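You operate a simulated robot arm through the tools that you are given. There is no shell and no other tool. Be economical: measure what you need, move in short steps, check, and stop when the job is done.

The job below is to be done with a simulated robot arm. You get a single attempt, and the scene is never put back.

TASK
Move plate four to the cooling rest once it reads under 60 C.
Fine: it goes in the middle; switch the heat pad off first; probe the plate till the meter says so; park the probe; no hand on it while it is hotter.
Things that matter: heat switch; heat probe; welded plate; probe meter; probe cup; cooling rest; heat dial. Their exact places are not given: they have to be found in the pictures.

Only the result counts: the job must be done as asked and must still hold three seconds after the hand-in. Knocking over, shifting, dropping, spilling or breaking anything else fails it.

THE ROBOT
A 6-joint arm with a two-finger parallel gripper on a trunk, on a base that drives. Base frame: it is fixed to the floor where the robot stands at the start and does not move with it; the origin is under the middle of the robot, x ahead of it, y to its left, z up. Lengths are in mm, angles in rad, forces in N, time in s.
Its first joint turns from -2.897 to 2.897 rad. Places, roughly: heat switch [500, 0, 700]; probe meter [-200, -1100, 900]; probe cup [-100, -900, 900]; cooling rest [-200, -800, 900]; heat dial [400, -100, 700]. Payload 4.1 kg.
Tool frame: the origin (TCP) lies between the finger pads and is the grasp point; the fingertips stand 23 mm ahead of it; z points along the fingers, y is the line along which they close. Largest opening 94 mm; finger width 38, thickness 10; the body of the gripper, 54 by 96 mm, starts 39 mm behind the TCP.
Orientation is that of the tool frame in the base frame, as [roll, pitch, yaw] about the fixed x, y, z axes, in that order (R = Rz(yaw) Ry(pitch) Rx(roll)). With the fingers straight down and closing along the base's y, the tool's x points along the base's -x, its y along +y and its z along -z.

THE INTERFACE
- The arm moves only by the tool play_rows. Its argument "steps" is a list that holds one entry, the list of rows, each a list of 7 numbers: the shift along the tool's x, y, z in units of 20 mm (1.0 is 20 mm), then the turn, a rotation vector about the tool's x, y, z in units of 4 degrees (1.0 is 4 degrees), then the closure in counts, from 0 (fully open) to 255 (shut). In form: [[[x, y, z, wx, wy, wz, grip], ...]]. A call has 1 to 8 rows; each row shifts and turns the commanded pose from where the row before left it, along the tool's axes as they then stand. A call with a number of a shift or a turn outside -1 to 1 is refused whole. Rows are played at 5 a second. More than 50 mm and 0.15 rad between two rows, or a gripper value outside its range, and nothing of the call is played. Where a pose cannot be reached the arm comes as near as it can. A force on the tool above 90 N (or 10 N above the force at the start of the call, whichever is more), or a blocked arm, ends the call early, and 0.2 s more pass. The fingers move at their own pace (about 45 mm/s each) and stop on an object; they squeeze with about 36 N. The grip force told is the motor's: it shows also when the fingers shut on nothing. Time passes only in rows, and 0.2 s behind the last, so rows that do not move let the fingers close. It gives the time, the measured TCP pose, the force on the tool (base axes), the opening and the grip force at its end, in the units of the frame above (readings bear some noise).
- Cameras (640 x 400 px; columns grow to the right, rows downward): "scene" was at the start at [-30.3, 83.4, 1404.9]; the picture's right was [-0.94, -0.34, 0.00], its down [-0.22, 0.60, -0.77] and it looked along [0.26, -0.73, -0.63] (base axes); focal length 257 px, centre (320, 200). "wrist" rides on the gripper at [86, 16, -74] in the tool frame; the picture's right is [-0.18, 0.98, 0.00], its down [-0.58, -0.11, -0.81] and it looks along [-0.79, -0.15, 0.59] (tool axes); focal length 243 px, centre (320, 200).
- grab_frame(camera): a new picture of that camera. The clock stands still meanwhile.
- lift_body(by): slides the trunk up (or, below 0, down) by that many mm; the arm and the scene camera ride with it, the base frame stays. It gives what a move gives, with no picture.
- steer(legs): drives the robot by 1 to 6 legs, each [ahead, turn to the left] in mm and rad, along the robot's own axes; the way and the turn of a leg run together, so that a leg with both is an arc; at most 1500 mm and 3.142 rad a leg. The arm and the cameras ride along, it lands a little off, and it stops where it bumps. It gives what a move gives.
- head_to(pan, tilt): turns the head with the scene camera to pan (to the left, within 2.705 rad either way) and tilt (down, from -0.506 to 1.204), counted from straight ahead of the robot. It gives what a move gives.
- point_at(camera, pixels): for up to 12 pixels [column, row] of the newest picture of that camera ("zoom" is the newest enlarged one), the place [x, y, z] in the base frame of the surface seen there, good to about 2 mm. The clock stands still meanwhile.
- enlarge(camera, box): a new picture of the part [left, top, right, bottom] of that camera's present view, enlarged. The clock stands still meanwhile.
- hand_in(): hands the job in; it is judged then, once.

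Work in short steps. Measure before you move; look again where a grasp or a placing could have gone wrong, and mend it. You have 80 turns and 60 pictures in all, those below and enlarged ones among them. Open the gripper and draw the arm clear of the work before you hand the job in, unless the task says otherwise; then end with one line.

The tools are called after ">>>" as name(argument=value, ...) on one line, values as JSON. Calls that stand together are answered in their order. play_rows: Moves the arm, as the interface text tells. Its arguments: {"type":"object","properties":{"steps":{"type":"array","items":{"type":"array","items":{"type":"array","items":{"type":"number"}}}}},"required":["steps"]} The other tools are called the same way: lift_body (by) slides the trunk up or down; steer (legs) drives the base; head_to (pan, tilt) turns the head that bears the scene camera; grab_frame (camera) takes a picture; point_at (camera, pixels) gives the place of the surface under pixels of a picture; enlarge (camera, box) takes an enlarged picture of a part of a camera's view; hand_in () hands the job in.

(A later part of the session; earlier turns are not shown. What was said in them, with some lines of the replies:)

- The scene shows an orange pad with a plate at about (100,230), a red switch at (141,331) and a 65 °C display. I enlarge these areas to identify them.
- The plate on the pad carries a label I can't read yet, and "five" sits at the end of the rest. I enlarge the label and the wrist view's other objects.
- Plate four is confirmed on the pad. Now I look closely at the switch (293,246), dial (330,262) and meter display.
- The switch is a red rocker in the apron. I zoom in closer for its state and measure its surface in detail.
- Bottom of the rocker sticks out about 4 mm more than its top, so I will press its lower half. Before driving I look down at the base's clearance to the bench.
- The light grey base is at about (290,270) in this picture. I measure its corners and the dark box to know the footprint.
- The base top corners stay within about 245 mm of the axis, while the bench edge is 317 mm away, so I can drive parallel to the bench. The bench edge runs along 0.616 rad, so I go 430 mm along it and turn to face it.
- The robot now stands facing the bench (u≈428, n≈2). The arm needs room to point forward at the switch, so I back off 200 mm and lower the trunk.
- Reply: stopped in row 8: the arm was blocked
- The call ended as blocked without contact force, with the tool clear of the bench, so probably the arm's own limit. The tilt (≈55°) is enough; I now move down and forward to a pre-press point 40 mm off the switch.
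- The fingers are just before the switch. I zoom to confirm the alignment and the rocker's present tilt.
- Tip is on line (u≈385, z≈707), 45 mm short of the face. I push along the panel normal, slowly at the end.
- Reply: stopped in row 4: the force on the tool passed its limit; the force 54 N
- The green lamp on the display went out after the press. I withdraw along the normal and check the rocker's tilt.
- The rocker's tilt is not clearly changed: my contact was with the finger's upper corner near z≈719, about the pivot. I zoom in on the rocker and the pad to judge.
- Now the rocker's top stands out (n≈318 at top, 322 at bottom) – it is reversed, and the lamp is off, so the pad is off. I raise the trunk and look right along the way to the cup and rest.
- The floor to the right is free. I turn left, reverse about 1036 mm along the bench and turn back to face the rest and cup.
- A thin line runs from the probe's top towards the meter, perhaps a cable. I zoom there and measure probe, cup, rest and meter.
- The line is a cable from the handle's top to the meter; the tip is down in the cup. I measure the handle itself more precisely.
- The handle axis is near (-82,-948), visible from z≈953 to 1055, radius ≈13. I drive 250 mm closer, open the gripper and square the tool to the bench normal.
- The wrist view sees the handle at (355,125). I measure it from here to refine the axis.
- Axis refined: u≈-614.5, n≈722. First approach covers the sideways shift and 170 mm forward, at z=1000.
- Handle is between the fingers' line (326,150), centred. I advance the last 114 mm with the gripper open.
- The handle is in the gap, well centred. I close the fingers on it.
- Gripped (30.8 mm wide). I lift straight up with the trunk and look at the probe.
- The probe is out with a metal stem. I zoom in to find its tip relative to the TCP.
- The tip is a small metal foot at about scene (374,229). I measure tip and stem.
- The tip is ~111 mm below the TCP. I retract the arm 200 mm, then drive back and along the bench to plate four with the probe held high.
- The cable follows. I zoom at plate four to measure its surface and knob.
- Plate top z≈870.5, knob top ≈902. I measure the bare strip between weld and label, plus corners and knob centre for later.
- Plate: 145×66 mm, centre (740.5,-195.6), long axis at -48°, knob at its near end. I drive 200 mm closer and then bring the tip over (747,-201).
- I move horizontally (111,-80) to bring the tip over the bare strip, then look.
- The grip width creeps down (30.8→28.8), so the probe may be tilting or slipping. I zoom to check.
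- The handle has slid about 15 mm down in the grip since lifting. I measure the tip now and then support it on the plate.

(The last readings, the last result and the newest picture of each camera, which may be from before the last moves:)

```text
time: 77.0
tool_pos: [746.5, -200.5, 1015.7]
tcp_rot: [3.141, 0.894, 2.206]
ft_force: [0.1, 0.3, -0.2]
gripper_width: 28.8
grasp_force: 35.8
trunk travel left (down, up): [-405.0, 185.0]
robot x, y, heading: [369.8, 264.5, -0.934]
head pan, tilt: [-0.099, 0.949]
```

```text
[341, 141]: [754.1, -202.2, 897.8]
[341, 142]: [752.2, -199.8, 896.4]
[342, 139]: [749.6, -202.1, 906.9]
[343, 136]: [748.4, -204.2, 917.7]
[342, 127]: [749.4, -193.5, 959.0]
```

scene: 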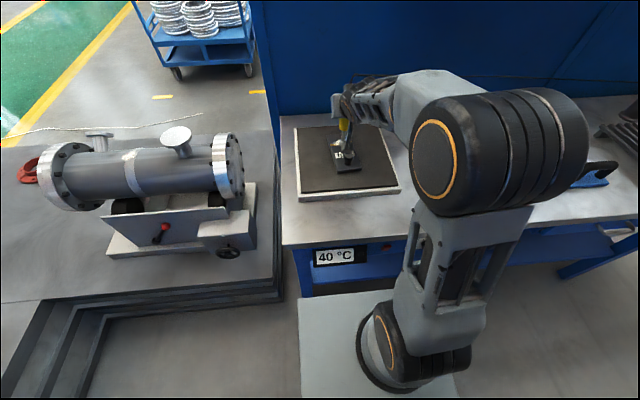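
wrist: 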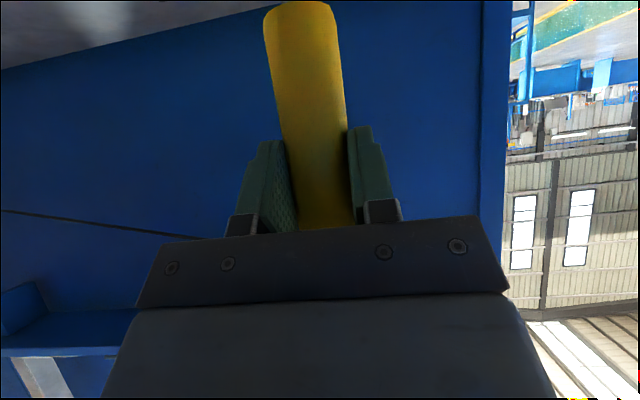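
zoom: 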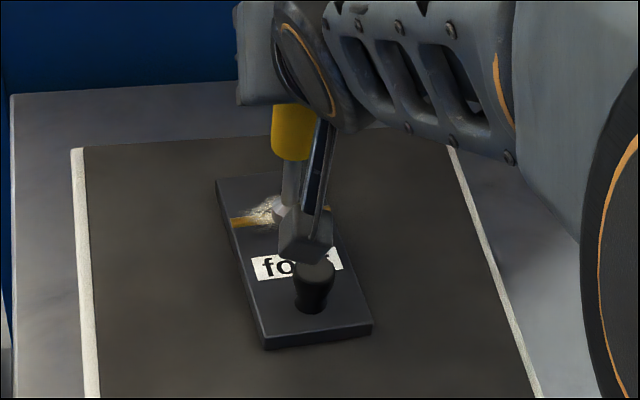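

Tip is at z≈894, about 24 mm above the plate. I lower 20 mm, then 1.5 mm steps, to touch gently.

>>> play_rows(steps=[[[0.273, 0, 0.219, 0, 0, 0, 255], [0.273, 0, 0.219, 0, 0, 0, 255], [0.234, 0, 0.188, 0, 0, 0, 255], [0.059, 0, 0.047, 0, 0, 0, 255], [0.059, 0, 0.047, 0, 0, 0, 255]]])

>>> head_to(pan=-0.95, tilt=0.35)

>>> grab_frame(camera="scene")

```text
time: 78.2
tool_pos: [745.9, -200.4, 994.7]
tcp_rot: [3.139, 0.9, 2.205]
ft_force: [-1.7, -1.8, 26.4]
gripper_width: 29.3
grasp_force: 35.8
trunk travel left (down, up): [-405.0, 185.0]
robot x, y, heading: [372.2, 258.6, -0.935]
head pan, tilt: [-0.099, 0.949]
```

```text
time: 79.4
tool_pos: [746.4, -199.8, 995.7]
tcp_rot: [3.139, 0.898, 2.205]
ft_force: [-0.6, -2.7, 25.4]
gripper_width: 29.4
grasp_force: 36.1
trunk travel left (down, up): [-405.0, 185.0]
robot x, y, heading: [370.5, 264.8, -0.937]
head pan, tilt: [-0.949, 0.351]
```

```text
25 pictures are left
```

scene: 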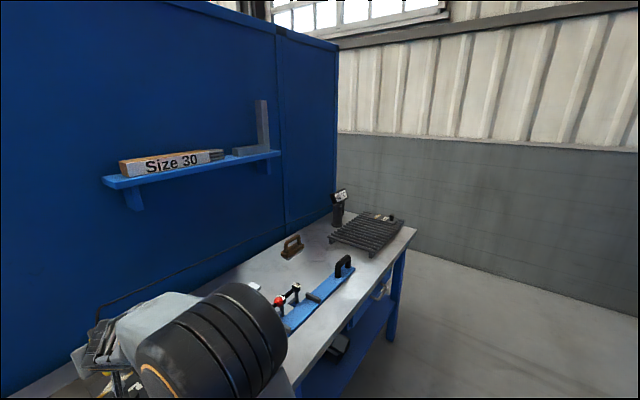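

Contact with 26 N. The meter is at (341,196); I zoom on it.

>>> enlarge(camera="scene", box=[325, 183, 357, 207])

```text
16.00 times, centred on (341, 195) of scene
```

zoom: 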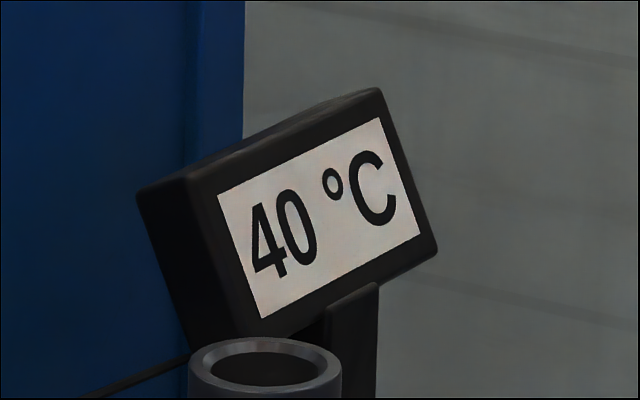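

The meter shows 40 °C, but it may still be climbing to the plate's temperature. I hold contact some seconds and read again.

>>> play_rows(steps=[[[0, 0, 0, 0, 0, 0, 255], [0, 0, 0, 0, 0, 0, 255], [0, 0, 0, 0, 0, 0, 255], [0, 0, 0, 0, 0, 0, 255], [0, 0, 0, 0, 0, 0, 255], [0, 0, 0, 0, 0, 0, 255], [0, 0, 0, 0, 0, 0, 255], [0, 0, 0, 0, 0, 0, 255]]])

>>> play_rows(steps=[[[0, 0, 0, 0, 0, 0, 255], [0, 0, 0, 0, 0, 0, 255], [0, 0, 0, 0, 0, 0, 255], [0, 0, 0, 0, 0, 0, 255], [0, 0, 0, 0, 0, 0, 255], [0, 0, 0, 0, 0, 0, 255], [0, 0, 0, 0, 0, 0, 255], [0, 0, 0, 0, 0, 0, 255]]])

>>> enlarge(camera="scene", box=[325, 183, 357, 207])

```text
time: 81.2
tool_pos: [747.1, -199.8, 995.0]
tcp_rot: [3.141, 0.898, 2.203]
ft_force: [-1.5, -1.2, 26.4]
gripper_width: 29.3
grasp_force: 36.4
trunk travel left (down, up): [-405.0, 185.0]
robot x, y, heading: [368.9, 265.5, -0.94]
head pan, tilt: [-0.949, 0.351]
```

```text
time: 83.0
tool_pos: [745.5, -200.2, 994.5]
tcp_rot: [3.141, 0.899, 2.205]
ft_force: [-0.5, -0.2, 25.3]
gripper_width: 29.0
grasp_force: 35.8
trunk travel left (down, up): [-405.0, 185.0]
robot x, y, heading: [370.8, 260.5, -0.941]
head pan, tilt: [-0.949, 0.351]
```

```text
16.00 times, centred on (341, 195) of scene
```

zoom: 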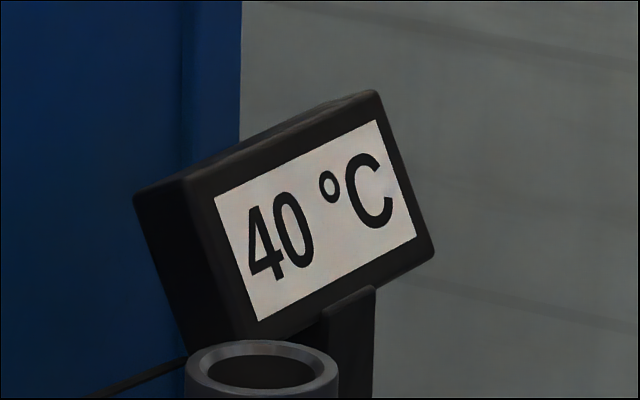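

The reading is steady at 40 °C, under 60. I lift the probe off straight up, retract, and drive back to the cup.

>>> lift_body(by=155)

>>> play_rows(steps=[[[0.783, 0, -0.975, 0, 0, 0, 255], [0.783, 0, -0.975, 0, 0, 0, 255], [0.783, 0, -0.975, 0, 0, 0, 255], [0.783, 0, -0.975, 0, 0, 0, 255], [0.783, 0, -0.975, 0, 0, 0, 255], [0.783, 0, -0.975, 0, 0, 0, 255], [0.783, 0, -0.975, 0, 0, 0, 255], [0.783, 0, -0.975, 0, 0, 0, 255]]])

>>> steer(legs=[[-200, 0], [0, 1.56], [-1054, 0], [0, -1.571], [250, 0]])

>>> head_to(pan=0.0, tilt=0.6)

>>> grab_frame(camera="scene")

>>> grab_frame(camera="wrist")

```text
time: 84.8
tool_pos: [746.9, -199.6, 1147.3]
tcp_rot: [3.141, 0.893, 2.203]
ft_force: [1.1, 0.9, -1.2]
gripper_width: 29.2
grasp_force: 35.9
trunk travel left (down, up): [-560.0, 30.0]
robot x, y, heading: [372.6, 265.8, -0.934]
head pan, tilt: [-0.949, 0.351]
```

```text
time: 86.6
tool_pos: [637.2, -51.5, 1156.5]
tcp_rot: [3.14, 0.894, 2.205]
ft_force: [-0.1, -0.5, -1.7]
gripper_width: 29.1
grasp_force: 35.8
out of reach, approached as far as the arm can: row 8
trunk travel left (down, up): [-560.0, 30.0]
robot x, y, heading: [371.0, 263.6, -0.935]
head pan, tilt: [-0.949, 0.351]
```

```text
time: 102.3
tool_pos: [-208.4, -715.7, 1155.6]
tcp_rot: [3.141, 0.893, 2.168]
ft_force: [-0.4, -0.8, -1.2]
gripper_width: 29.1
grasp_force: 36.4
trunk travel left (down, up): [-560.0, 30.0]
robot x, y, heading: [-464.4, -389.9, -0.972]
head pan, tilt: [-0.949, 0.351]
```

```text
time: 103.6
tool_pos: [-208.3, -715.9, 1156.6]
tcp_rot: [3.139, 0.893, 2.168]
ft_force: [0.4, 0.6, -0.9]
gripper_width: 28.8
grasp_force: 36.6
trunk travel left (down, up): [-560.0, 30.0]
robot x, y, heading: [-463.9, -394.6, -0.971]
head pan, tilt: [0.0, 0.6]
```

```text
22 pictures are left
```

scene: 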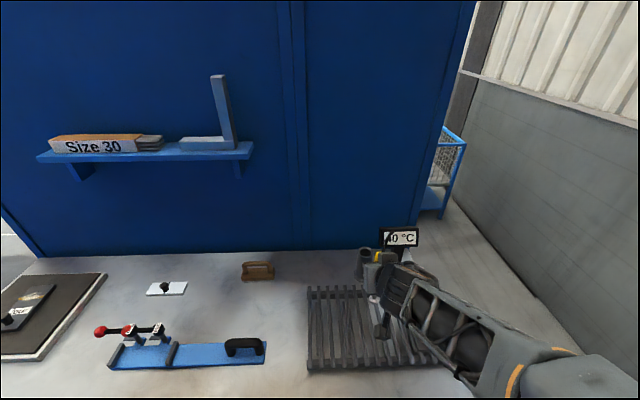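

```text
21 pictures are left
```

wrist: 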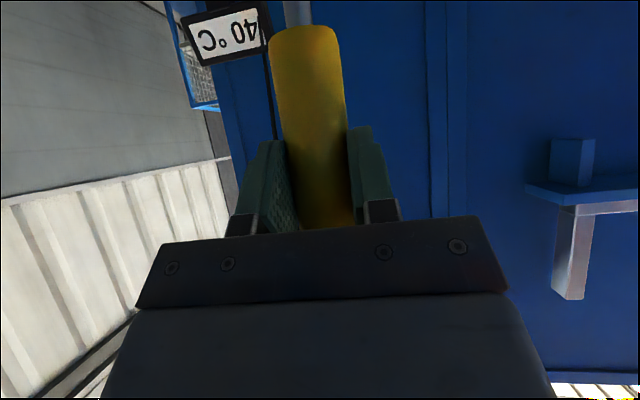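

The probe is still held, slid only ~5 mm. I move over the cup axis (-81.7,-946) at full height.

>>> play_rows(steps=[[[-0.744, -0.112, 0.927, 0, 0, 0, 255], [-0.744, -0.112, 0.927, 0, 0, 0, 255], [-0.744, -0.112, 0.927, 0, 0, 0, 255], [-0.744, -0.112, 0.927, 0, 0, 0, 255], [-0.744, -0.112, 0.927, 0, 0, 0, 255], [-0.744, -0.112, 0.927, 0, 0, 0, 255], [-0.744, -0.112, 0.927, 0, 0, 0, 255]]])

>>> play_rows(steps=[[[-0.744, -0.112, 0.927, 0, 0, 0, 255], [-0.744, -0.112, 0.927, 0, 0, 0, 255], [-0.744, -0.112, 0.927, 0, 0, 0, 255], [-0.744, -0.112, 0.927, 0, 0, 0, 255], [0, 0, 0, 0, 0, 0, 255]]])

>>> enlarge(camera="scene", box=[330, 170, 430, 290])

```text
time: 105.2
tool_pos: [-127.7, -863.3, 1155.9]
tcp_rot: [3.14, 0.892, 2.165]
ft_force: [-0.6, 0.5, 0.1]
gripper_width: 29.2
grasp_force: 35.8
trunk travel left (down, up): [-560.0, 30.0]
robot x, y, heading: [-470.2, -390.1, -0.974]
head pan, tilt: [0.0, 0.6]
```

```text
time: 106.4
tool_pos: [-81.7, -945.8, 1156.1]
tcp_rot: [3.137, 0.894, 2.169]
ft_force: [0.0, -0.4, -1.3]
gripper_width: 29.1
grasp_force: 35.9
trunk travel left (down, up): [-560.0, 30.0]
robot x, y, heading: [-467.2, -391.3, -0.971]
head pan, tilt: [0.0, 0.6]
```

```text
3.33 times, centred on (380, 230) of scene
```

zoom: 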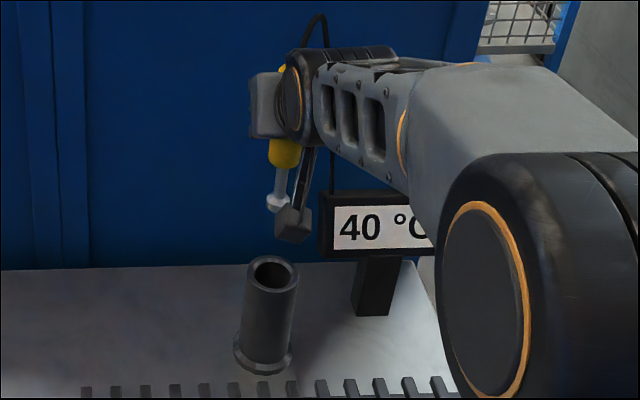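

Now I measure the tip (zoom 275,200) and the cup's rim for alignment before lowering.

>>> point_at(camera="zoom", pixels=[[275, 198], [275, 206], [280, 180], [285, 160], [246, 268], [299, 270], [270, 258], [271, 288], [275, 212]])

```text
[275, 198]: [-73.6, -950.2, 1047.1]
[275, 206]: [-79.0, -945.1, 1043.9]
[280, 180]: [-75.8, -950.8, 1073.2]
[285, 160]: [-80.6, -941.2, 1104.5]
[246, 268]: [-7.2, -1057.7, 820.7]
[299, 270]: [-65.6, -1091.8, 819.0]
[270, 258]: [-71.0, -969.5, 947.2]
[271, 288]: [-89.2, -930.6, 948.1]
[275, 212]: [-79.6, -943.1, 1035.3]
```

The tip seems ~6–9 mm forward of where it was at grasp. I take a stronger zoom to measure the offset from the cup axis accurately.

>>> enlarge(camera="scene", box=[350, 205, 386, 265])

```text
6.67 times, centred on (368, 235) of scene
```

zoom: 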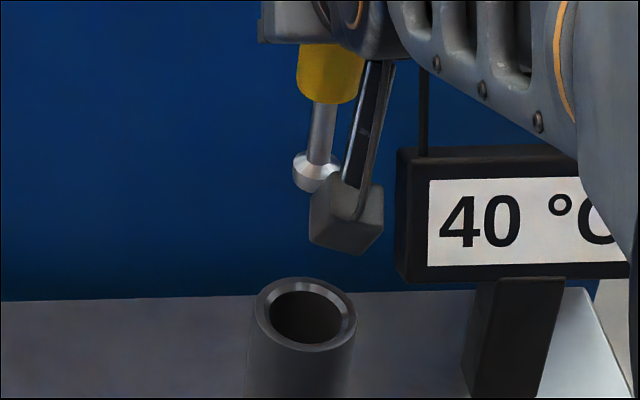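

I sample many points on foot, handle and cup rim.

>>> point_at(camera="zoom", pixels=[[296, 168], [315, 183], [312, 165], [320, 130], [312, 120], [330, 120], [301, 80], [330, 85], [360, 80], [262, 310], [352, 310], [306, 346]])

>>> point_at(camera="zoom", pixels=[[308, 282], [265, 325], [350, 325], [306, 352], [306, 380], [280, 290], [335, 290], [285, 345], [330, 345], [330, 70], [330, 95]])

```text
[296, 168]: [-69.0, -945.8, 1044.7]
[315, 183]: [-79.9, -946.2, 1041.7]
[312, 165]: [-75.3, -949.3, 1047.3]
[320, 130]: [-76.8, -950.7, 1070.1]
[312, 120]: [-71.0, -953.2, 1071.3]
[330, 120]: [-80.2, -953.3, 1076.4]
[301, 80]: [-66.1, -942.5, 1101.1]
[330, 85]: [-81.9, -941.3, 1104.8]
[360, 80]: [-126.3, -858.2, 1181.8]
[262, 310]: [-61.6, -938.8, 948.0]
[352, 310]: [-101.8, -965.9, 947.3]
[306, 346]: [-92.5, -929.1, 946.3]
```

```text
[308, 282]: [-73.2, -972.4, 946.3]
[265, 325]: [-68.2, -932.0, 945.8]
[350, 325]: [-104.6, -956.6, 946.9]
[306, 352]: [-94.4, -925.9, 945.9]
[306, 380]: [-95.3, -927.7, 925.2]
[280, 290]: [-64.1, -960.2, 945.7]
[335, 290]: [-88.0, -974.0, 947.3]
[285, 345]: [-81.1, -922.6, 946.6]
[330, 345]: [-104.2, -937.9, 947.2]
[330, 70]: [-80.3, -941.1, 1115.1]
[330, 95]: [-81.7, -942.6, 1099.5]
```

Cup axis ≈(-83.2,-950.5); probe axis ≈(-74.5,-954.5). I shift by (-8.7,+4), then lower 85 mm so that the tip is just above the rim, and check.

>>> play_rows(steps=[[[0.257, -0.245, -0.32, 0, 0, 0, 255], [0, 0, 0, 0, 0, 0, 255]]])

>>> lift_body(by=-85)

>>> grab_frame(camera="scene")

>>> enlarge(camera="scene", box=[350, 165, 398, 235])

```text
time: 107.0
tool_pos: [-90.1, -942.1, 1156.2]
tcp_rot: [3.141, 0.895, 2.166]
ft_force: [0.2, 0.1, -1.0]
gripper_width: 29.1
grasp_force: 36.1
trunk travel left (down, up): [-560.0, 30.0]
robot x, y, heading: [-464.3, -389.3, -0.977]
head pan, tilt: [0.0, 0.6]
```

```text
time: 108.2
tool_pos: [-89.8, -941.0, 1071.4]
tcp_rot: [3.14, 0.894, 2.167]
ft_force: [0.0, 0.5, -0.7]
gripper_width: 29.3
grasp_force: 35.8
trunk travel left (down, up): [-475.0, 115.0]
robot x, y, heading: [-463.7, -391.6, -0.975]
head pan, tilt: [0.0, 0.6]
```

```text
18 pictures are left
```

scene: 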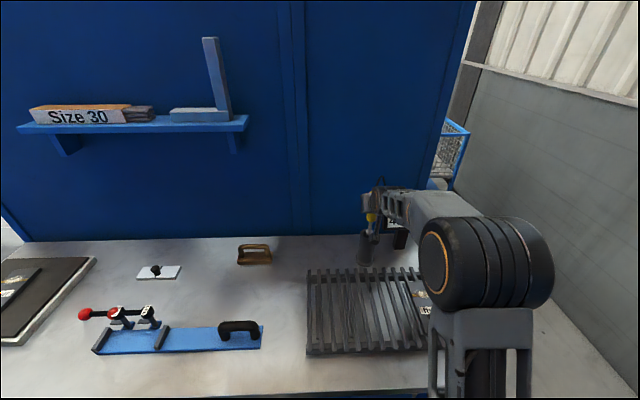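

```text
5.71 times, centred on (374, 200) of scene
```

zoom: 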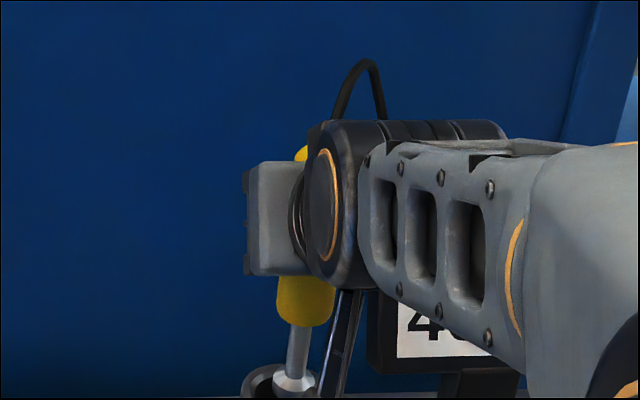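

The tip seems right of the cup opening here. I zoom lower for a clear look.

>>> enlarge(camera="scene", box=[350, 215, 390, 265])

>>> point_at(camera="zoom", pixels=[[280, 130], [290, 150], [240, 150], [240, 190], [320, 150], [280, 190], [295, 110], [265, 130], [310, 130], [250, 260]])

```text
8.00 times, centred on (370, 240) of scene
```

zoom: 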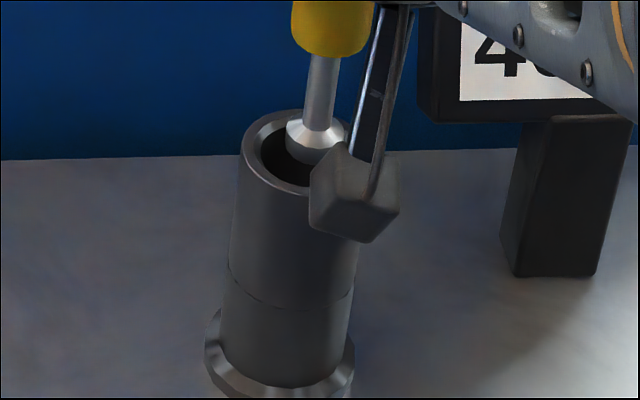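

```text
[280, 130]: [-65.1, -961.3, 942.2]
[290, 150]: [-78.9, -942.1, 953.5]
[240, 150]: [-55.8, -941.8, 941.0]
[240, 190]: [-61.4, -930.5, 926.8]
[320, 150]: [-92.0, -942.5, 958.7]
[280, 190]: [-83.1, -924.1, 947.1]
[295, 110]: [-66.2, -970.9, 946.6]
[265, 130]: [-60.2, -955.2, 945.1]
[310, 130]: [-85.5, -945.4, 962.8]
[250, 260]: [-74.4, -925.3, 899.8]
```

I judge the offset from the picture itself; a closer zoom of foot and rim will make it more exact.

>>> enlarge(camera="scene", box=[352, 220, 384, 244])

```text
16.00 times, centred on (368, 232) of scene
```

zoom: 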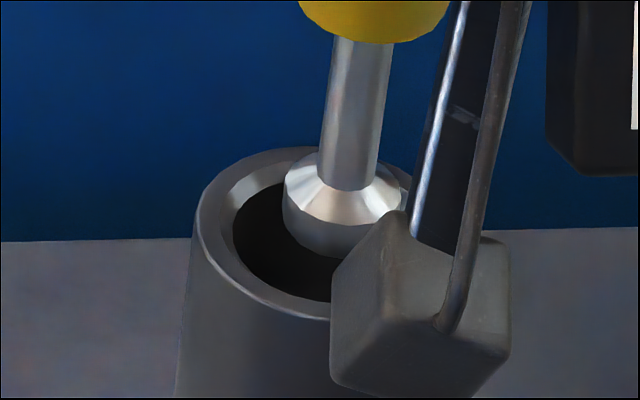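

In the picture the foot sits ~32 px (6 mm) right of the rim's centre, with depth fine. I shift 6 mm to the left (undoing my sideways correction) and look again.

>>> play_rows(steps=[[[0, 0.29, 0, 0, 0, 0, 255], [0, 0, 0, 0, 0, 0, 255]]])

>>> enlarge(camera="scene", box=[352, 220, 384, 244])

```text
time: 108.8
tool_pos: [-85.3, -938.8, 1070.7]
tcp_rot: [-3.141, 0.893, 2.168]
ft_force: [0.0, -0.3, -1.0]
gripper_width: 29.2
grasp_force: 35.9
trunk travel left (down, up): [-475.0, 115.0]
robot x, y, heading: [-464.0, -393.7, -0.974]
head pan, tilt: [0.0, 0.6]
```

```text
16.00 times, centred on (368, 232) of scene
```

zoom: 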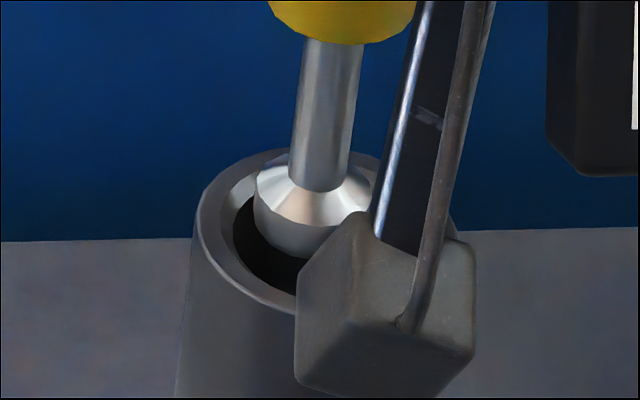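

The rim spans columns 194–458 (centre ≈326,233), so the foot is now ~3 mm left and ~4 mm near. I correct that and lower 12 mm, then check.

>>> play_rows(steps=[[[-0.125, -0.13, 0.156, 0, 0, 0, 255], [0.234, 0, 0.188, 0, 0, 0, 255], [0.234, 0, 0.188, 0, 0, 0, 255], [0, 0, 0, 0, 0, 0, 255]]])

>>> enlarge(camera="scene", box=[352, 220, 384, 244])

```text
time: 109.8
tool_pos: [-85.0, -943.5, 1059.0]
tcp_rot: [-3.141, 0.891, 2.168]
ft_force: [0.5, 1.0, -1.7]
gripper_width: 28.8
grasp_force: 35.5
trunk travel left (down, up): [-475.0, 115.0]
robot x, y, heading: [-464.7, -390.4, -0.972]
head pan, tilt: [0.0, 0.6]
```

```text
16.00 times, centred on (368, 232) of scene
```

zoom: 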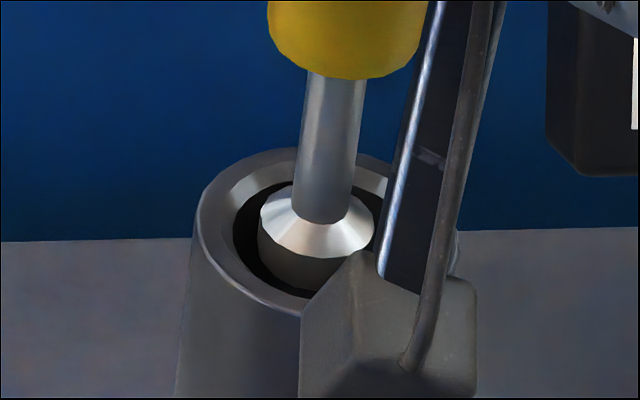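

The foot is inside the opening with gaps all around. I nudge 1.5 mm right and lower 45 mm in steps, watching force.

>>> play_rows(steps=[[[0, -0.075, 0, 0, 0, 0, 255], [0.2925, 0, 0.235, 0, 0, 0, 255], [0.2925, 0, 0.235, 0, 0, 0, 255], [0.2925, 0, 0.235, 0, 0, 0, 255], [0.2925, 0, 0.235, 0, 0, 0, 255], [0.2925, 0, 0.235, 0, 0, 0, 255], [0.2925, 0, 0.235, 0, 0, 0, 255]]])

>>> enlarge(camera="scene", box=[344, 200, 392, 244])

```text
time: 111.4
tool_pos: [-87.9, -945.3, 1013.7]
tcp_rot: [3.139, 0.893, 2.169]
ft_force: [-0.2, -0.6, -1.7]
gripper_width: 28.8
grasp_force: 36.1
trunk travel left (down, up): [-475.0, 115.0]
robot x, y, heading: [-469.1, -391.8, -0.972]
head pan, tilt: [0.0, 0.6]
```

```text
9.09 times, centred on (368, 222) of scene
```

zoom: 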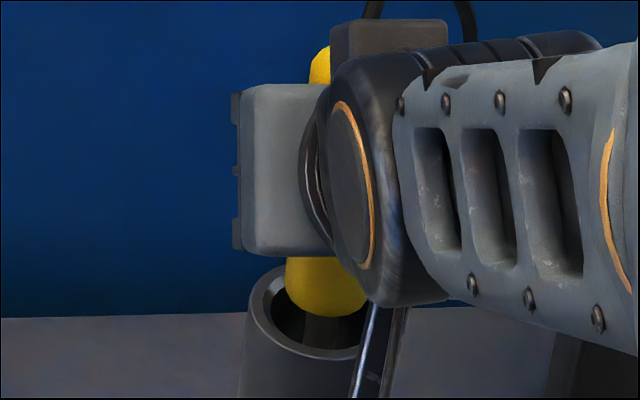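

Still no contact (z 1013.7), handle well centred. I lower in 2.5 mm steps until it seats.

>>> play_rows(steps=[[[0.0975, 0, 0.078, 0, 0, 0, 255], [0.0975, 0, 0.078, 0, 0, 0, 255], [0.0975, 0, 0.078, 0, 0, 0, 255]]])

>>> play_rows(steps=[[[0.0585, 0, 0.047, 0, 0, 0, 255], [0.0585, 0, 0.047, 0, 0, 0, 255], [0, 0, 0, 0, 0, 0, 255]]])

```text
time: 112.2
tool_pos: [-87.3, -944.7, 1009.4]
tcp_rot: [3.141, 0.898, 2.169]
ft_force: [-2.1, 1.9, 8.4]
gripper_width: 29.4
grasp_force: 35.9
trunk travel left (down, up): [-475.0, 115.0]
robot x, y, heading: [-465.5, -395.2, -0.971]
head pan, tilt: [0.0, 0.6]
```

```text
time: 113.0
tool_pos: [-87.2, -944.7, 1007.7]
tcp_rot: [3.139, 0.901, 2.168]
ft_force: [0.1, -1.2, 26.5]
gripper_width: 29.6
grasp_force: 35.7
trunk travel left (down, up): [-475.0, 115.0]
robot x, y, heading: [-463.2, -393.3, -0.971]
head pan, tilt: [0.0, 0.6]
```

Seated: contact at z≈1009, which matches the original seat depth. I open the gripper and look.

>>> play_rows(steps=[[[0, 0, 0, 0, 0, 0, 0], [0, 0, 0, 0, 0, 0, 0], [0, 0, 0, 0, 0, 0, 0], [0, 0, 0, 0, 0, 0, 0], [0, 0, 0, 0, 0, 0, 0], [0, 0, 0, 0, 0, 0, 0]]])

>>> grab_frame(camera="wrist")

```text
time: 114.4
tool_pos: [-87.0, -944.0, 1004.6]
tcp_rot: [3.14, 0.893, 2.168]
ft_force: [1.0, -0.1, 0.7]
gripper_width: 94.1
grasp_force: 0.0
trunk travel left (down, up): [-475.0, 115.0]
robot x, y, heading: [-467.3, -392.9, -0.976]
head pan, tilt: [0.0, 0.6]
```

```text
11 pictures are left
```

wrist: 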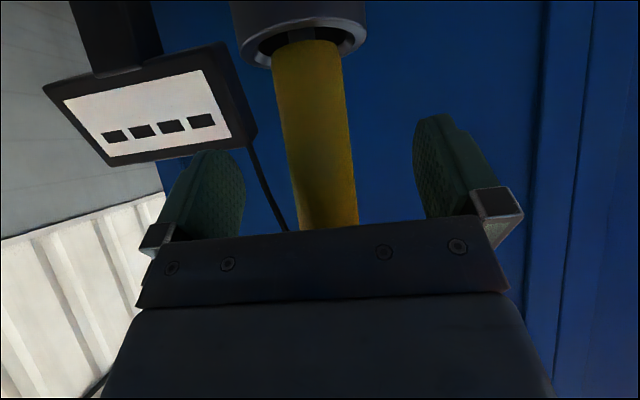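

The meter is back to dashes: the probe is parked. I withdraw the hand straight back, back off, raise a bit and view the rest for its corners.

>>> play_rows(steps=[[[0.783, 0, -0.975, 0, 0, 0, 0], [0.783, 0, -0.975, 0, 0, 0, 0], [0.783, 0, -0.975, 0, 0, 0, 0], [0.783, 0, -0.975, 0, 0, 0, 0], [0.783, 0, -0.975, 0, 0, 0, 0], [0.783, 0, -0.975, 0, 0, 0, 0], [0.783, 0, -0.975, 0, 0, 0, 0], [0.783, 0, -0.975, 0, 0, 0, 0]]])

>>> lift_body(by=110)

>>> steer(legs=[[-240, 0.02], [0, 1.571]])

>>> head_to(pan=-1.6, tilt=0.72)

>>> grab_frame(camera="scene")

```text
time: 116.2
tool_pos: [-199.3, -778.0, 1003.8]
tcp_rot: [3.138, 0.892, 2.168]
ft_force: [-0.2, -0.5, -0.3]
gripper_width: 94.3
grasp_force: 0.1
trunk travel left (down, up): [-475.0, 115.0]
robot x, y, heading: [-464.4, -388.7, -0.974]
head pan, tilt: [0.0, 0.6]
```

```text
time: 117.6
tool_pos: [-198.8, -778.4, 1112.6]
tcp_rot: [3.141, 0.893, 2.168]
ft_force: [-0.2, 0.7, -0.2]
gripper_width: 93.8
grasp_force: 0.0
trunk travel left (down, up): [-585.0, 5.0]
robot x, y, heading: [-464.9, -394.7, -0.973]
head pan, tilt: [0.0, 0.6]
```

```text
time: 123.2
tool_pos: [-223.6, 80.8, 1113.6]
tcp_rot: [3.14, 0.895, -2.518]
ft_force: [0.2, 0.0, 1.0]
gripper_width: 94.0
grasp_force: 0.1
trunk travel left (down, up): [-585.0, 5.0]
robot x, y, heading: [-601.4, -194.9, 0.627]
head pan, tilt: [0.0, 0.6]
```

```text
time: 124.9
tool_pos: [-223.8, 81.4, 1113.0]
tcp_rot: [3.139, 0.893, -2.519]
ft_force: [-0.5, 0.0, -0.1]
gripper_width: 94.3
grasp_force: 0.0
trunk travel left (down, up): [-585.0, 5.0]
robot x, y, heading: [-602.2, -193.1, 0.623]
head pan, tilt: [-1.6, 0.721]
```

```text
10 pictures are left
```

scene: 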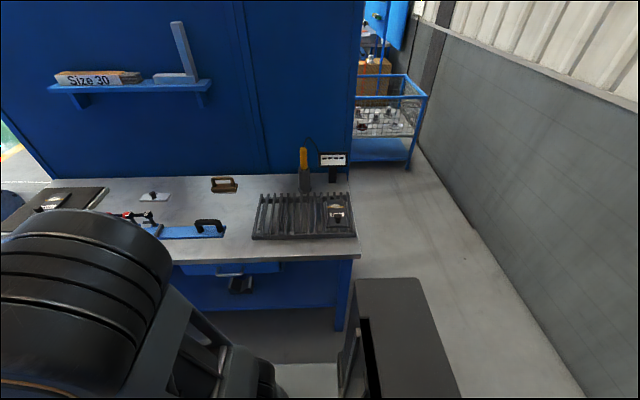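

The rest is in full view; I enlarge it to pick its corners.

>>> enlarge(camera="scene", box=[240, 180, 368, 250])

```text
5.00 times, centred on (304, 215) of scene
```

zoom: 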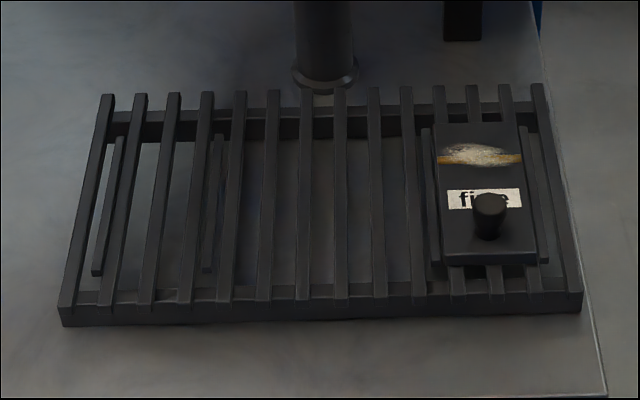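

Slats run front to back; plate five lies at the right end. I measure slat tops at corners and middle.

>>> point_at(camera="zoom", pixels=[[109, 97], [67, 302], [538, 87], [573, 302], [339, 92], [340, 295], [308, 92], [303, 295], [339, 190], [113, 170], [215, 170], [430, 180]])

>>> point_at(camera="zoom", pixels=[[303, 190], [373, 190], [268, 190], [488, 200], [440, 130], [515, 128], [535, 250], [448, 252], [60, 318], [580, 305], [538, 180], [206, 100]])

```text
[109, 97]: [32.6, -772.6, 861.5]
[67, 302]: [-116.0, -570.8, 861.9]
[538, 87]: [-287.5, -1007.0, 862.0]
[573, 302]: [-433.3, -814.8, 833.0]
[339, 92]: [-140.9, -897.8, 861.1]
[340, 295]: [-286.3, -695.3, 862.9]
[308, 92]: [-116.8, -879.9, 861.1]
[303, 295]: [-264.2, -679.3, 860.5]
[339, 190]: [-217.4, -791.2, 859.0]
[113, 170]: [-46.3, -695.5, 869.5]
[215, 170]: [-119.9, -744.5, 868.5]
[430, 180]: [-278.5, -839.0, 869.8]
```

```text
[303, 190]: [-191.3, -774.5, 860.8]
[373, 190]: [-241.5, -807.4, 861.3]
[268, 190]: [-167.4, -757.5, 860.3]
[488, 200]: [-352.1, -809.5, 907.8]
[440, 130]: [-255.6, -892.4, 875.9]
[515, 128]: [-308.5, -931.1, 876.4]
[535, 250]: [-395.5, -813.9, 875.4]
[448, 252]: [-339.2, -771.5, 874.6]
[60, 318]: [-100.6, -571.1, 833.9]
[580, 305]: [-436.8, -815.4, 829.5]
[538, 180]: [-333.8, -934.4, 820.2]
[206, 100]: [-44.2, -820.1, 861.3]
```

Slat tops are at z≈861, the rest's middle is (-202,-789), long axis along the bench normal, free of plates. Now I drive to plate four and turn the tool vertical.

>>> steer(legs=[[1056, 0], [0, -1.574], [200, 0]])

>>> play_rows(steps=[[[0, 0, 0, 0, 0.914, 0, 0], [0, 0, 0, 0, 0.914, 0, 0], [0, 0, 0, 0, 0.914, 0, 0], [0, 0, 0, 0, 0.914, 0, 0], [0, 0, 0, 0, 0.914, 0, 0], [0, 0, 0, 0, 0.914, 0, 0], [0, 0, 0, 0, 0.914, 0, 0]]])

>>> play_rows(steps=[[[0, 0, 0, 0, 0.914, 0, 0], [0, 0, 0, 0, 0.914, 0, 0], [0, 0, 0, 0, 0.914, 0, 0], [0, 0, 0, 0, 0.914, 0, 0], [0, 0, 0, 0, 0.914, 0, 0], [0, 0, 0, 0, 0.914, 0, 0], [0, 0, 0, 0, 0.914, 0, 0]]])

```text
time: 135.4
tool_pos: [659.6, -113.8, 1112.0]
tcp_rot: [3.14, 0.893, 2.195]
ft_force: [0.0, 0.3, -0.8]
gripper_width: 94.0
grasp_force: 0.1
trunk travel left (down, up): [-585.0, 5.0]
robot x, y, heading: [382.3, 263.4, -0.946]
head pan, tilt: [-1.6, 0.721]
```

```text
time: 137.0
tool_pos: [657.6, -114.1, 1113.4]
tcp_rot: [3.141, 0.442, 2.196]
ft_force: [0.0, -0.2, -0.8]
gripper_width: 94.0
grasp_force: 0.1
trunk travel left (down, up): [-585.0, 5.0]
robot x, y, heading: [380.7, 263.4, -0.943]
head pan, tilt: [-1.6, 0.721]
```

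```text
time: 138.6
tool_pos: [658.1, -114.5, 1113.4]
tcp_rot: [-3.141, -0.002, 2.196]
ft_force: [0.0, 0.1, -0.3]
gripper_width: 93.9
grasp_force: 0.1
trunk travel left (down, up): [-585.0, 5.0]
robot x, y, heading: [382.5, 266.8, -0.946]
head pan, tilt: [-1.6, 0.721]
```

The tool is vertical. I move over the plate's centre (740.5,-195.6), turn to its yaw (2.298), and look at it.

>>> play_rows(steps=[[[-0.95, 0.162, 0, 0, 0, 0, 0], [-0.95, 0.162, 0, 0, 0, 0, 0], [-0.95, 0.162, 0, 0, 0, 0, 0], [-0.95, 0.162, 0, 0, 0, 0, 0], [-0.95, 0.162, 0, 0, 0, 0, 0], [-0.95, 0.162, 0, 0, 0, 0, 0], [0, 0, 0, 0, 0, -0.73, 0], [0, 0, 0, 0, 0, -0.73, 0]]])

>>> lift_body(by=-170)

>>> head_to(pan=0.05, tilt=0.9)

>>> grab_frame(camera="wrist")

```text
time: 140.4
tool_pos: [740.8, -194.4, 1114.5]
tcp_rot: [-3.142, -0.003, 2.297]
ft_force: [0.3, 0.2, 0.4]
gripper_width: 93.9
grasp_force: 0.2
trunk travel left (down, up): [-585.0, 5.0]
robot x, y, heading: [378.4, 262.5, -0.954]
head pan, tilt: [-1.6, 0.721]
```

```text
time: 142.3
tool_pos: [739.6, -195.5, 943.3]
tcp_rot: [3.14, -0.001, 2.297]
ft_force: [0.5, -1.9, 0.5]
gripper_width: 94.1
grasp_force: 0.0
trunk travel left (down, up): [-415.0, 175.0]
robot x, y, heading: [386.5, 263.9, -0.948]
head pan, tilt: [-1.6, 0.721]
```

```text
time: 144.0
tool_pos: [741.3, -195.6, 943.0]
tcp_rot: [-3.141, -0.003, 2.297]
ft_force: [0.4, -0.2, 0.2]
gripper_width: 94.1
grasp_force: 0.1
trunk travel left (down, up): [-415.0, 175.0]
robot x, y, heading: [378.8, 268.3, -0.948]
head pan, tilt: [0.051, 0.901]
```

```text
8 pictures are left
```

wrist: 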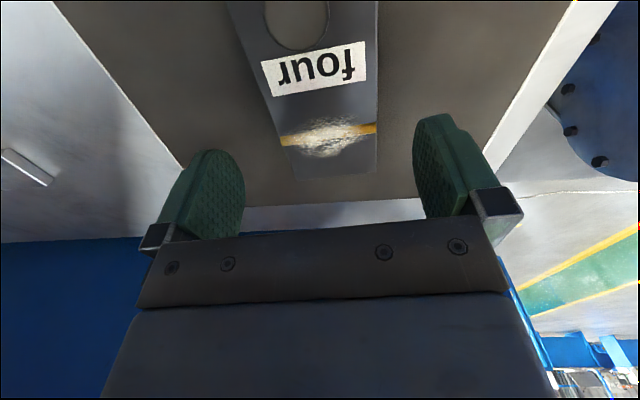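

The plate is in view between the fingers. I measure its edges from here to confirm centre and yaw.

>>> point_at(camera="wrist", pixels=[[375, 20], [374, 100], [373, 165], [240, 20], [268, 100], [293, 168], [335, 172], [310, 100], [400, 60], [290, 20]])

```text
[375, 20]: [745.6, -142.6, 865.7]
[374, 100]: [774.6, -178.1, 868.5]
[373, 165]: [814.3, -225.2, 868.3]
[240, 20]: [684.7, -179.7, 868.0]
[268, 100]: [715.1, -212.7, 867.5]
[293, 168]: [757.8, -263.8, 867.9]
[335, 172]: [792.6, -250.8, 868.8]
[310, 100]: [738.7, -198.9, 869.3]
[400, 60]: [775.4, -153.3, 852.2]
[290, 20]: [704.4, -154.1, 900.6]
```

Edges give yaw ≈2.276 and a 2–3 mm sideways offset. I correct these, lower 62 mm so the tips stop just above the pad, and close across the plate.

>>> play_rows(steps=[[[0, 0.13, 0, 0, 0, 0.3, 0], [0, 0, 0.6, 0, 0, 0, 0], [0, 0, 0.6, 0, 0, 0, 0], [0, 0, 0.6, 0, 0, 0, 0], [0, 0, 0.6, 0, 0, 0, 0], [0, 0, 0.45, 0, 0, 0, 0], [0, 0, 0.2, 0, 0, 0, 0], [0, 0, 0, 0, 0, 0, 0]]])

>>> play_rows(steps=[[[0, 0, 0, 0, 0, 0, 255], [0, 0, 0, 0, 0, 0, 255], [0, 0, 0, 0, 0, 0, 255], [0, 0, 0, 0, 0, 0, 255], [0, 0, 0, 0, 0, 0, 255]]])

>>> grab_frame(camera="wrist")

```text
time: 145.8
tool_pos: [743.3, -192.5, 883.0]
tcp_rot: [-3.142, -0.003, 2.277]
ft_force: [-0.3, -0.2, 0.3]
gripper_width: 94.1
grasp_force: 0.0
trunk travel left (down, up): [-415.0, 175.0]
robot x, y, heading: [383.5, 268.1, -0.947]
head pan, tilt: [0.051, 0.901]
```

```text
time: 147.0
tool_pos: [742.0, -193.9, 881.9]
tcp_rot: [3.14, -0.001, 2.275]
ft_force: [-4.5, -3.1, 0.6]
gripper_width: 75.1
grasp_force: 36.4
trunk travel left (down, up): [-415.0, 175.0]
robot x, y, heading: [379.9, 265.2, -0.943]
head pan, tilt: [0.051, 0.901]
```

```text
7 pictures are left
```

wrist: 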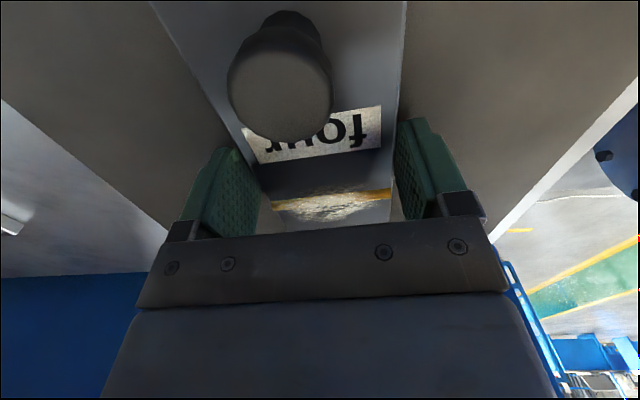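

Gripped at 75 mm across the middle. I lift 30 mm as a test and check the reading.

>>> lift_body(by=30)

>>> play_rows(steps=[[[0, 0, 0, 0, 0, 0, 255], [0, 0, 0, 0, 0, 0, 255]]])

>>> grab_frame(camera="wrist")

```text
time: 147.8
tool_pos: [742.5, -192.8, 911.6]
tcp_rot: [3.141, -0.003, 2.276]
ft_force: [-0.1, -1.0, -12.8]
gripper_width: 74.7
grasp_force: 36.1
trunk travel left (down, up): [-445.0, 145.0]
robot x, y, heading: [383.0, 263.9, -0.95]
head pan, tilt: [0.051, 0.901]
```

```text
time: 148.3
tool_pos: [743.3, -191.9, 911.6]
tcp_rot: [3.141, -0.001, 2.275]
ft_force: [-0.3, 0.8, -12.9]
gripper_width: 75.0
grasp_force: 35.9
trunk travel left (down, up): [-445.0, 145.0]
robot x, y, heading: [382.2, 263.9, -0.95]
head pan, tilt: [0.051, 0.901]
```

```text
6 pictures are left
```

wrist: 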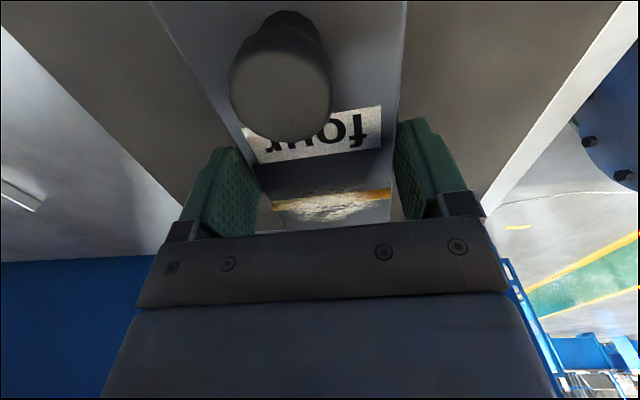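

Held firmly (12.9 N, no slip visible). I raise it, retract 160 mm and drive back in two parts, checking the hold.

>>> lift_body(by=140)

>>> play_rows(steps=[[[1, 0, 0, 0, 0, 0, 255], [1, 0, 0, 0, 0, 0, 255], [1, 0, 0, 0, 0, 0, 255], [1, 0, 0, 0, 0, 0, 255], [1, 0, 0, 0, 0, 0, 255], [1, 0, 0, 0, 0, 0, 255], [1, 0, 0, 0, 0, 0, 255]]])

>>> steer(legs=[[-200, 0], [0, 1.57]])

>>> grab_frame(camera="wrist")

```text
time: 150.0
tool_pos: [744.6, -194.0, 1052.0]
tcp_rot: [-3.142, -0.004, 2.275]
ft_force: [-0.1, 0.8, -13.6]
gripper_width: 74.8
grasp_force: 35.6
trunk travel left (down, up): [-585.0, 5.0]
robot x, y, heading: [382.4, 265.6, -0.948]
head pan, tilt: [0.051, 0.901]
```

```text
time: 151.6
tool_pos: [651.4, -85.6, 1052.9]
tcp_rot: [-3.141, -0.002, 2.276]
ft_force: [-0.1, 1.2, -13.0]
gripper_width: 75.1
grasp_force: 35.7
trunk travel left (down, up): [-585.0, 5.0]
robot x, y, heading: [380.2, 265.3, -0.948]
head pan, tilt: [0.051, 0.901]
```

```text
time: 157.0
tool_pos: [617.4, 697.1, 1051.5]
tcp_rot: [3.141, -0.001, -2.44]
ft_force: [-1.0, -0.1, -13.0]
gripper_width: 74.9
grasp_force: 35.3
trunk travel left (down, up): [-585.0, 5.0]
robot x, y, heading: [268.5, 428.5, 0.621]
head pan, tilt: [0.051, 0.901]
```

```text
5 pictures are left
```

wrist: 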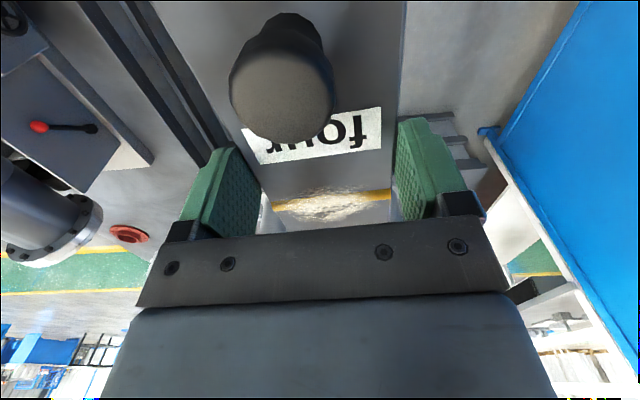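

No slip at all. I complete the drive to the rest.

>>> steer(legs=[[-1077, 0], [0, -1.572], [170, 0]])

>>> head_to(pan=0.0, tilt=0.8)

```text
time: 167.4
tool_pos: [-232.1, -685.9, 1051.8]
tcp_rot: [-3.141, -0.003, 2.283]
ft_force: [0.8, -1.0, -12.7]
gripper_width: 74.9
grasp_force: 35.9
trunk travel left (down, up): [-585.0, 5.0]
robot x, y, heading: [-505.8, -338.7, -0.94]
head pan, tilt: [0.051, 0.901]
```

```text
time: 168.1
tool_pos: [-231.3, -685.8, 1051.7]
tcp_rot: [3.141, -0.003, 2.282]
ft_force: [0.3, -0.4, -13.6]
gripper_width: 74.8
grasp_force: 36.0
trunk travel left (down, up): [-585.0, 5.0]
robot x, y, heading: [-502.1, -336.1, -0.94]
head pan, tilt: [0.0, 0.799]
```

Plate centre coincides with the TCP. I move over the rest's middle (-202,-789), align yaw to the slats (2.206), lower 145 mm and look.

>>> play_rows(steps=[[[-0.812, -0.376, 0, 0, 0, 0, 255], [-0.812, -0.376, 0, 0, 0, 0, 255], [-0.812, -0.376, 0, 0, 0, 0, 255], [-0.812, -0.376, 0, 0, 0, 0, 255], [-0.812, -0.376, 0, 0, 0, 0, 255], [-0.812, -0.376, 0, 0, 0, 0, 255], [0, 0, 0, 0, 0, 0.545, 255], [0, 0, 0, 0, 0, 0.545, 255]]])

>>> lift_body(by=-145)

>>> grab_frame(camera="scene")

```text
time: 169.9
tool_pos: [-202.1, -789.0, 1051.8]
tcp_rot: [3.141, -0.001, 2.204]
ft_force: [0.2, -0.4, -11.6]
gripper_width: 74.5
grasp_force: 35.6
trunk travel left (down, up): [-585.0, 5.0]
robot x, y, heading: [-503.3, -337.3, -0.944]
head pan, tilt: [0.0, 0.799]
```

```text
time: 171.6
tool_pos: [-202.4, -789.2, 907.0]
tcp_rot: [3.141, -0.004, 2.203]
ft_force: [-0.8, -0.4, -13.1]
gripper_width: 75.0
grasp_force: 35.7
trunk travel left (down, up): [-440.0, 150.0]
robot x, y, heading: [-501.1, -338.2, -0.948]
head pan, tilt: [0.0, 0.799]
```

```text
4 pictures are left
```

scene: 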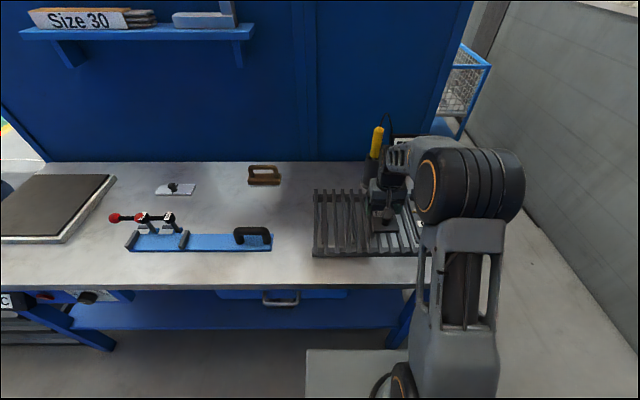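

The plate hangs over the rest at about (384,225). I verify plate and rest places with measurements in this picture.

>>> point_at(camera="scene", pixels=[[374, 228], [395, 228], [384, 230], [385, 216], [318, 194], [317, 252], [414, 240], [408, 195], [372, 222], [398, 224], [350, 220], [416, 248]])

```text
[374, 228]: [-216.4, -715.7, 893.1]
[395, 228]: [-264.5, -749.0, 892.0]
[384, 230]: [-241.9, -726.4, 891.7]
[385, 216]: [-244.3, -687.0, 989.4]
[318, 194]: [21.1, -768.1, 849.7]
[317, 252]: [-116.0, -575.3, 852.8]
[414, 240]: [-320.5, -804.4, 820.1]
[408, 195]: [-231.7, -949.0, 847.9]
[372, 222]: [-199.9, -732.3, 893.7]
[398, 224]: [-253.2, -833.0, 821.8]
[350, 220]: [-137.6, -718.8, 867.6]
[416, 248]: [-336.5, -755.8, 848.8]
```

The plate's front edge lies where expected and its underside is ~17 mm above the slats. I lower 13 mm, then small steps to contact.

>>> play_rows(steps=[[[0, 0, 0.3, 0, 0, 0, 255], [0, 0, 0.3, 0, 0, 0, 255], [0, 0, 0.1, 0, 0, 0, 255], [0, 0, 0, 0, 0, 0, 255]]])

>>> play_rows(steps=[[[0, 0, 0.075, 0, 0, 0, 255], [0, 0, 0.075, 0, 0, 0, 255], [0, 0, 0, 0, 0, 0, 255]]])

```text
time: 172.6
tool_pos: [-202.4, -788.5, 892.5]
tcp_rot: [3.141, -0.004, 2.205]
ft_force: [-0.3, 0.5, -13.0]
gripper_width: 75.0
grasp_force: 35.8
trunk travel left (down, up): [-440.0, 150.0]
robot x, y, heading: [-503.1, -335.2, -0.945]
head pan, tilt: [0.0, 0.799]
```

```text
time: 173.4
tool_pos: [-202.0, -789.8, 890.1]
tcp_rot: [-3.141, -0.005, 2.204]
ft_force: [-0.6, -0.2, -12.8]
gripper_width: 74.8
grasp_force: 35.6
trunk travel left (down, up): [-440.0, 150.0]
robot x, y, heading: [-502.7, -336.9, -0.942]
head pan, tilt: [0.0, 0.799]
```

No contact yet at z=890; I continue in 1 mm steps.

>>> play_rows(steps=[[[0, 0, 0.05, 0, 0, 0, 255], [0, 0, 0.05, 0, 0, 0, 255], [0, 0, 0, 0, 0, 0, 255]]])

>>> play_rows(steps=[[[0, 0, 0.04, 0, 0, 0, 255], [0, 0, 0, 0, 0, 0, 255]]])

```text
time: 174.2
tool_pos: [-200.2, -789.3, 887.5]
tcp_rot: [3.14, -0.001, 2.205]
ft_force: [-0.4, -0.2, -8.9]
gripper_width: 74.7
grasp_force: 35.8
trunk travel left (down, up): [-440.0, 150.0]
robot x, y, heading: [-504.4, -337.5, -0.938]
head pan, tilt: [0.0, 0.799]
```

```text
time: 174.8
tool_pos: [-201.8, -788.3, 887.6]
tcp_rot: [-3.141, -0.002, 2.203]
ft_force: [-0.2, -0.9, -0.6]
gripper_width: 74.9
grasp_force: 36.4
trunk travel left (down, up): [-440.0, 150.0]
robot x, y, heading: [-503.2, -336.0, -0.94]
head pan, tilt: [0.0, 0.799]
```

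The weight is now on the slats (force ≈0). I open the gripper, rise straight up and look.

>>> play_rows(steps=[[[0, 0, 0, 0, 0, 0, 0], [0, 0, 0, 0, 0, 0, 0], [0, 0, 0, 0, 0, 0, 0], [0, 0, 0, 0, 0, 0, 0]]])

>>> lift_body(by=145)

>>> steer(legs=[[-250, 0], [0, 0.8]])

>>> head_to(pan=-0.75, tilt=0.7)

>>> grab_frame(camera="scene")

```text
time: 175.8
tool_pos: [-202.1, -789.1, 887.9]
tcp_rot: [3.141, -0.003, 2.205]
ft_force: [-0.6, 0.6, -0.1]
gripper_width: 94.0
grasp_force: 0.1
trunk travel left (down, up): [-440.0, 150.0]
robot x, y, heading: [-504.3, -334.7, -0.938]
head pan, tilt: [0.0, 0.799]
```

```text
time: 177.5
tool_pos: [-202.3, -789.7, 1032.9]
tcp_rot: [-3.14, -0.004, 2.204]
ft_force: [-0.1, 0.4, 0.1]
gripper_width: 94.3
grasp_force: 0.0
trunk travel left (down, up): [-585.0, 5.0]
robot x, y, heading: [-504.1, -332.8, -0.944]
head pan, tilt: [0.0, 0.799]
```

```text
time: 181.4
tool_pos: [-116.2, -225.7, 1031.8]
tcp_rot: [3.141, -0.002, 3.014]
ft_force: [0.3, 0.4, -0.1]
gripper_width: 93.9
grasp_force: 0.0
trunk travel left (down, up): [-585.0, 5.0]
robot x, y, heading: [-654.9, -135.1, -0.138]
head pan, tilt: [0.0, 0.799]
```

```text
time: 182.6
tool_pos: [-116.0, -226.5, 1031.8]
tcp_rot: [3.141, 0.0, 3.015]
ft_force: [0.0, 1.1, -0.5]
gripper_width: 93.7
grasp_force: 0.0
trunk travel left (down, up): [-585.0, 5.0]
robot x, y, heading: [-652.9, -135.4, -0.133]
head pan, tilt: [-0.75, 0.7]
```

```text
3 pictures are left
```

scene: 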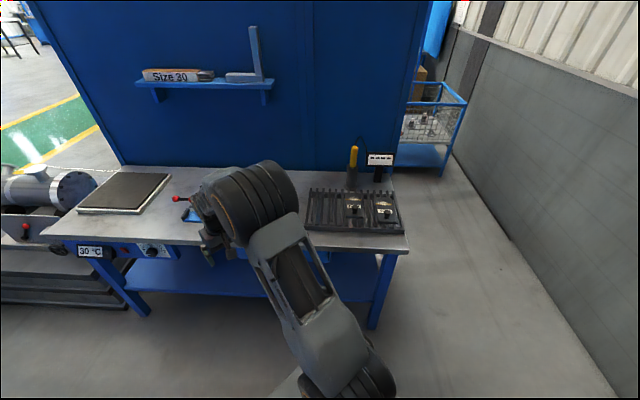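

The plate stands near (355,208) and the probe is upright in its cup. I zoom to confirm that it is in the middle.

>>> enlarge(camera="scene", box=[295, 140, 411, 236])

>>> point_at(camera="zoom", pixels=[[288, 222], [345, 222], [358, 308], [290, 312], [325, 265], [71, 205], [60, 355], [500, 215]])

```text
4.17 times, centred on (353, 188) of scene
```

zoom: 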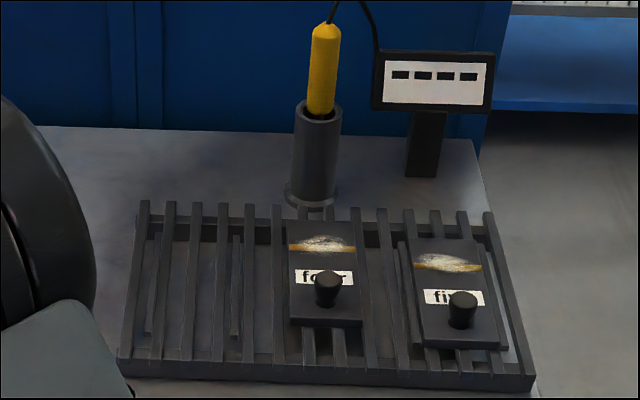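

```text
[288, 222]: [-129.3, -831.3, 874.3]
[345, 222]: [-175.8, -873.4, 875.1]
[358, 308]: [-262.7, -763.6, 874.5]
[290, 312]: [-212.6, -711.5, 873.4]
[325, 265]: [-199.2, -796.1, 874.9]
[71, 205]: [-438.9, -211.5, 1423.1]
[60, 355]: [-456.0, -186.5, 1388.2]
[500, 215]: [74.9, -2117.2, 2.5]
```

Plate four lies flat in the middle of the rest. The probe is parked and the meter shows dashes, the pad is off and cooling at 30 °C, and the arm is clear with the gripper open. I hand in.

>>> hand_in()

```text
The job is handed in.
```

I switched the heat pad off, probed plate four at a steady 40 °C, parked the probe in its cup, and set plate four in the middle of the cooling rest. The job is handed in.
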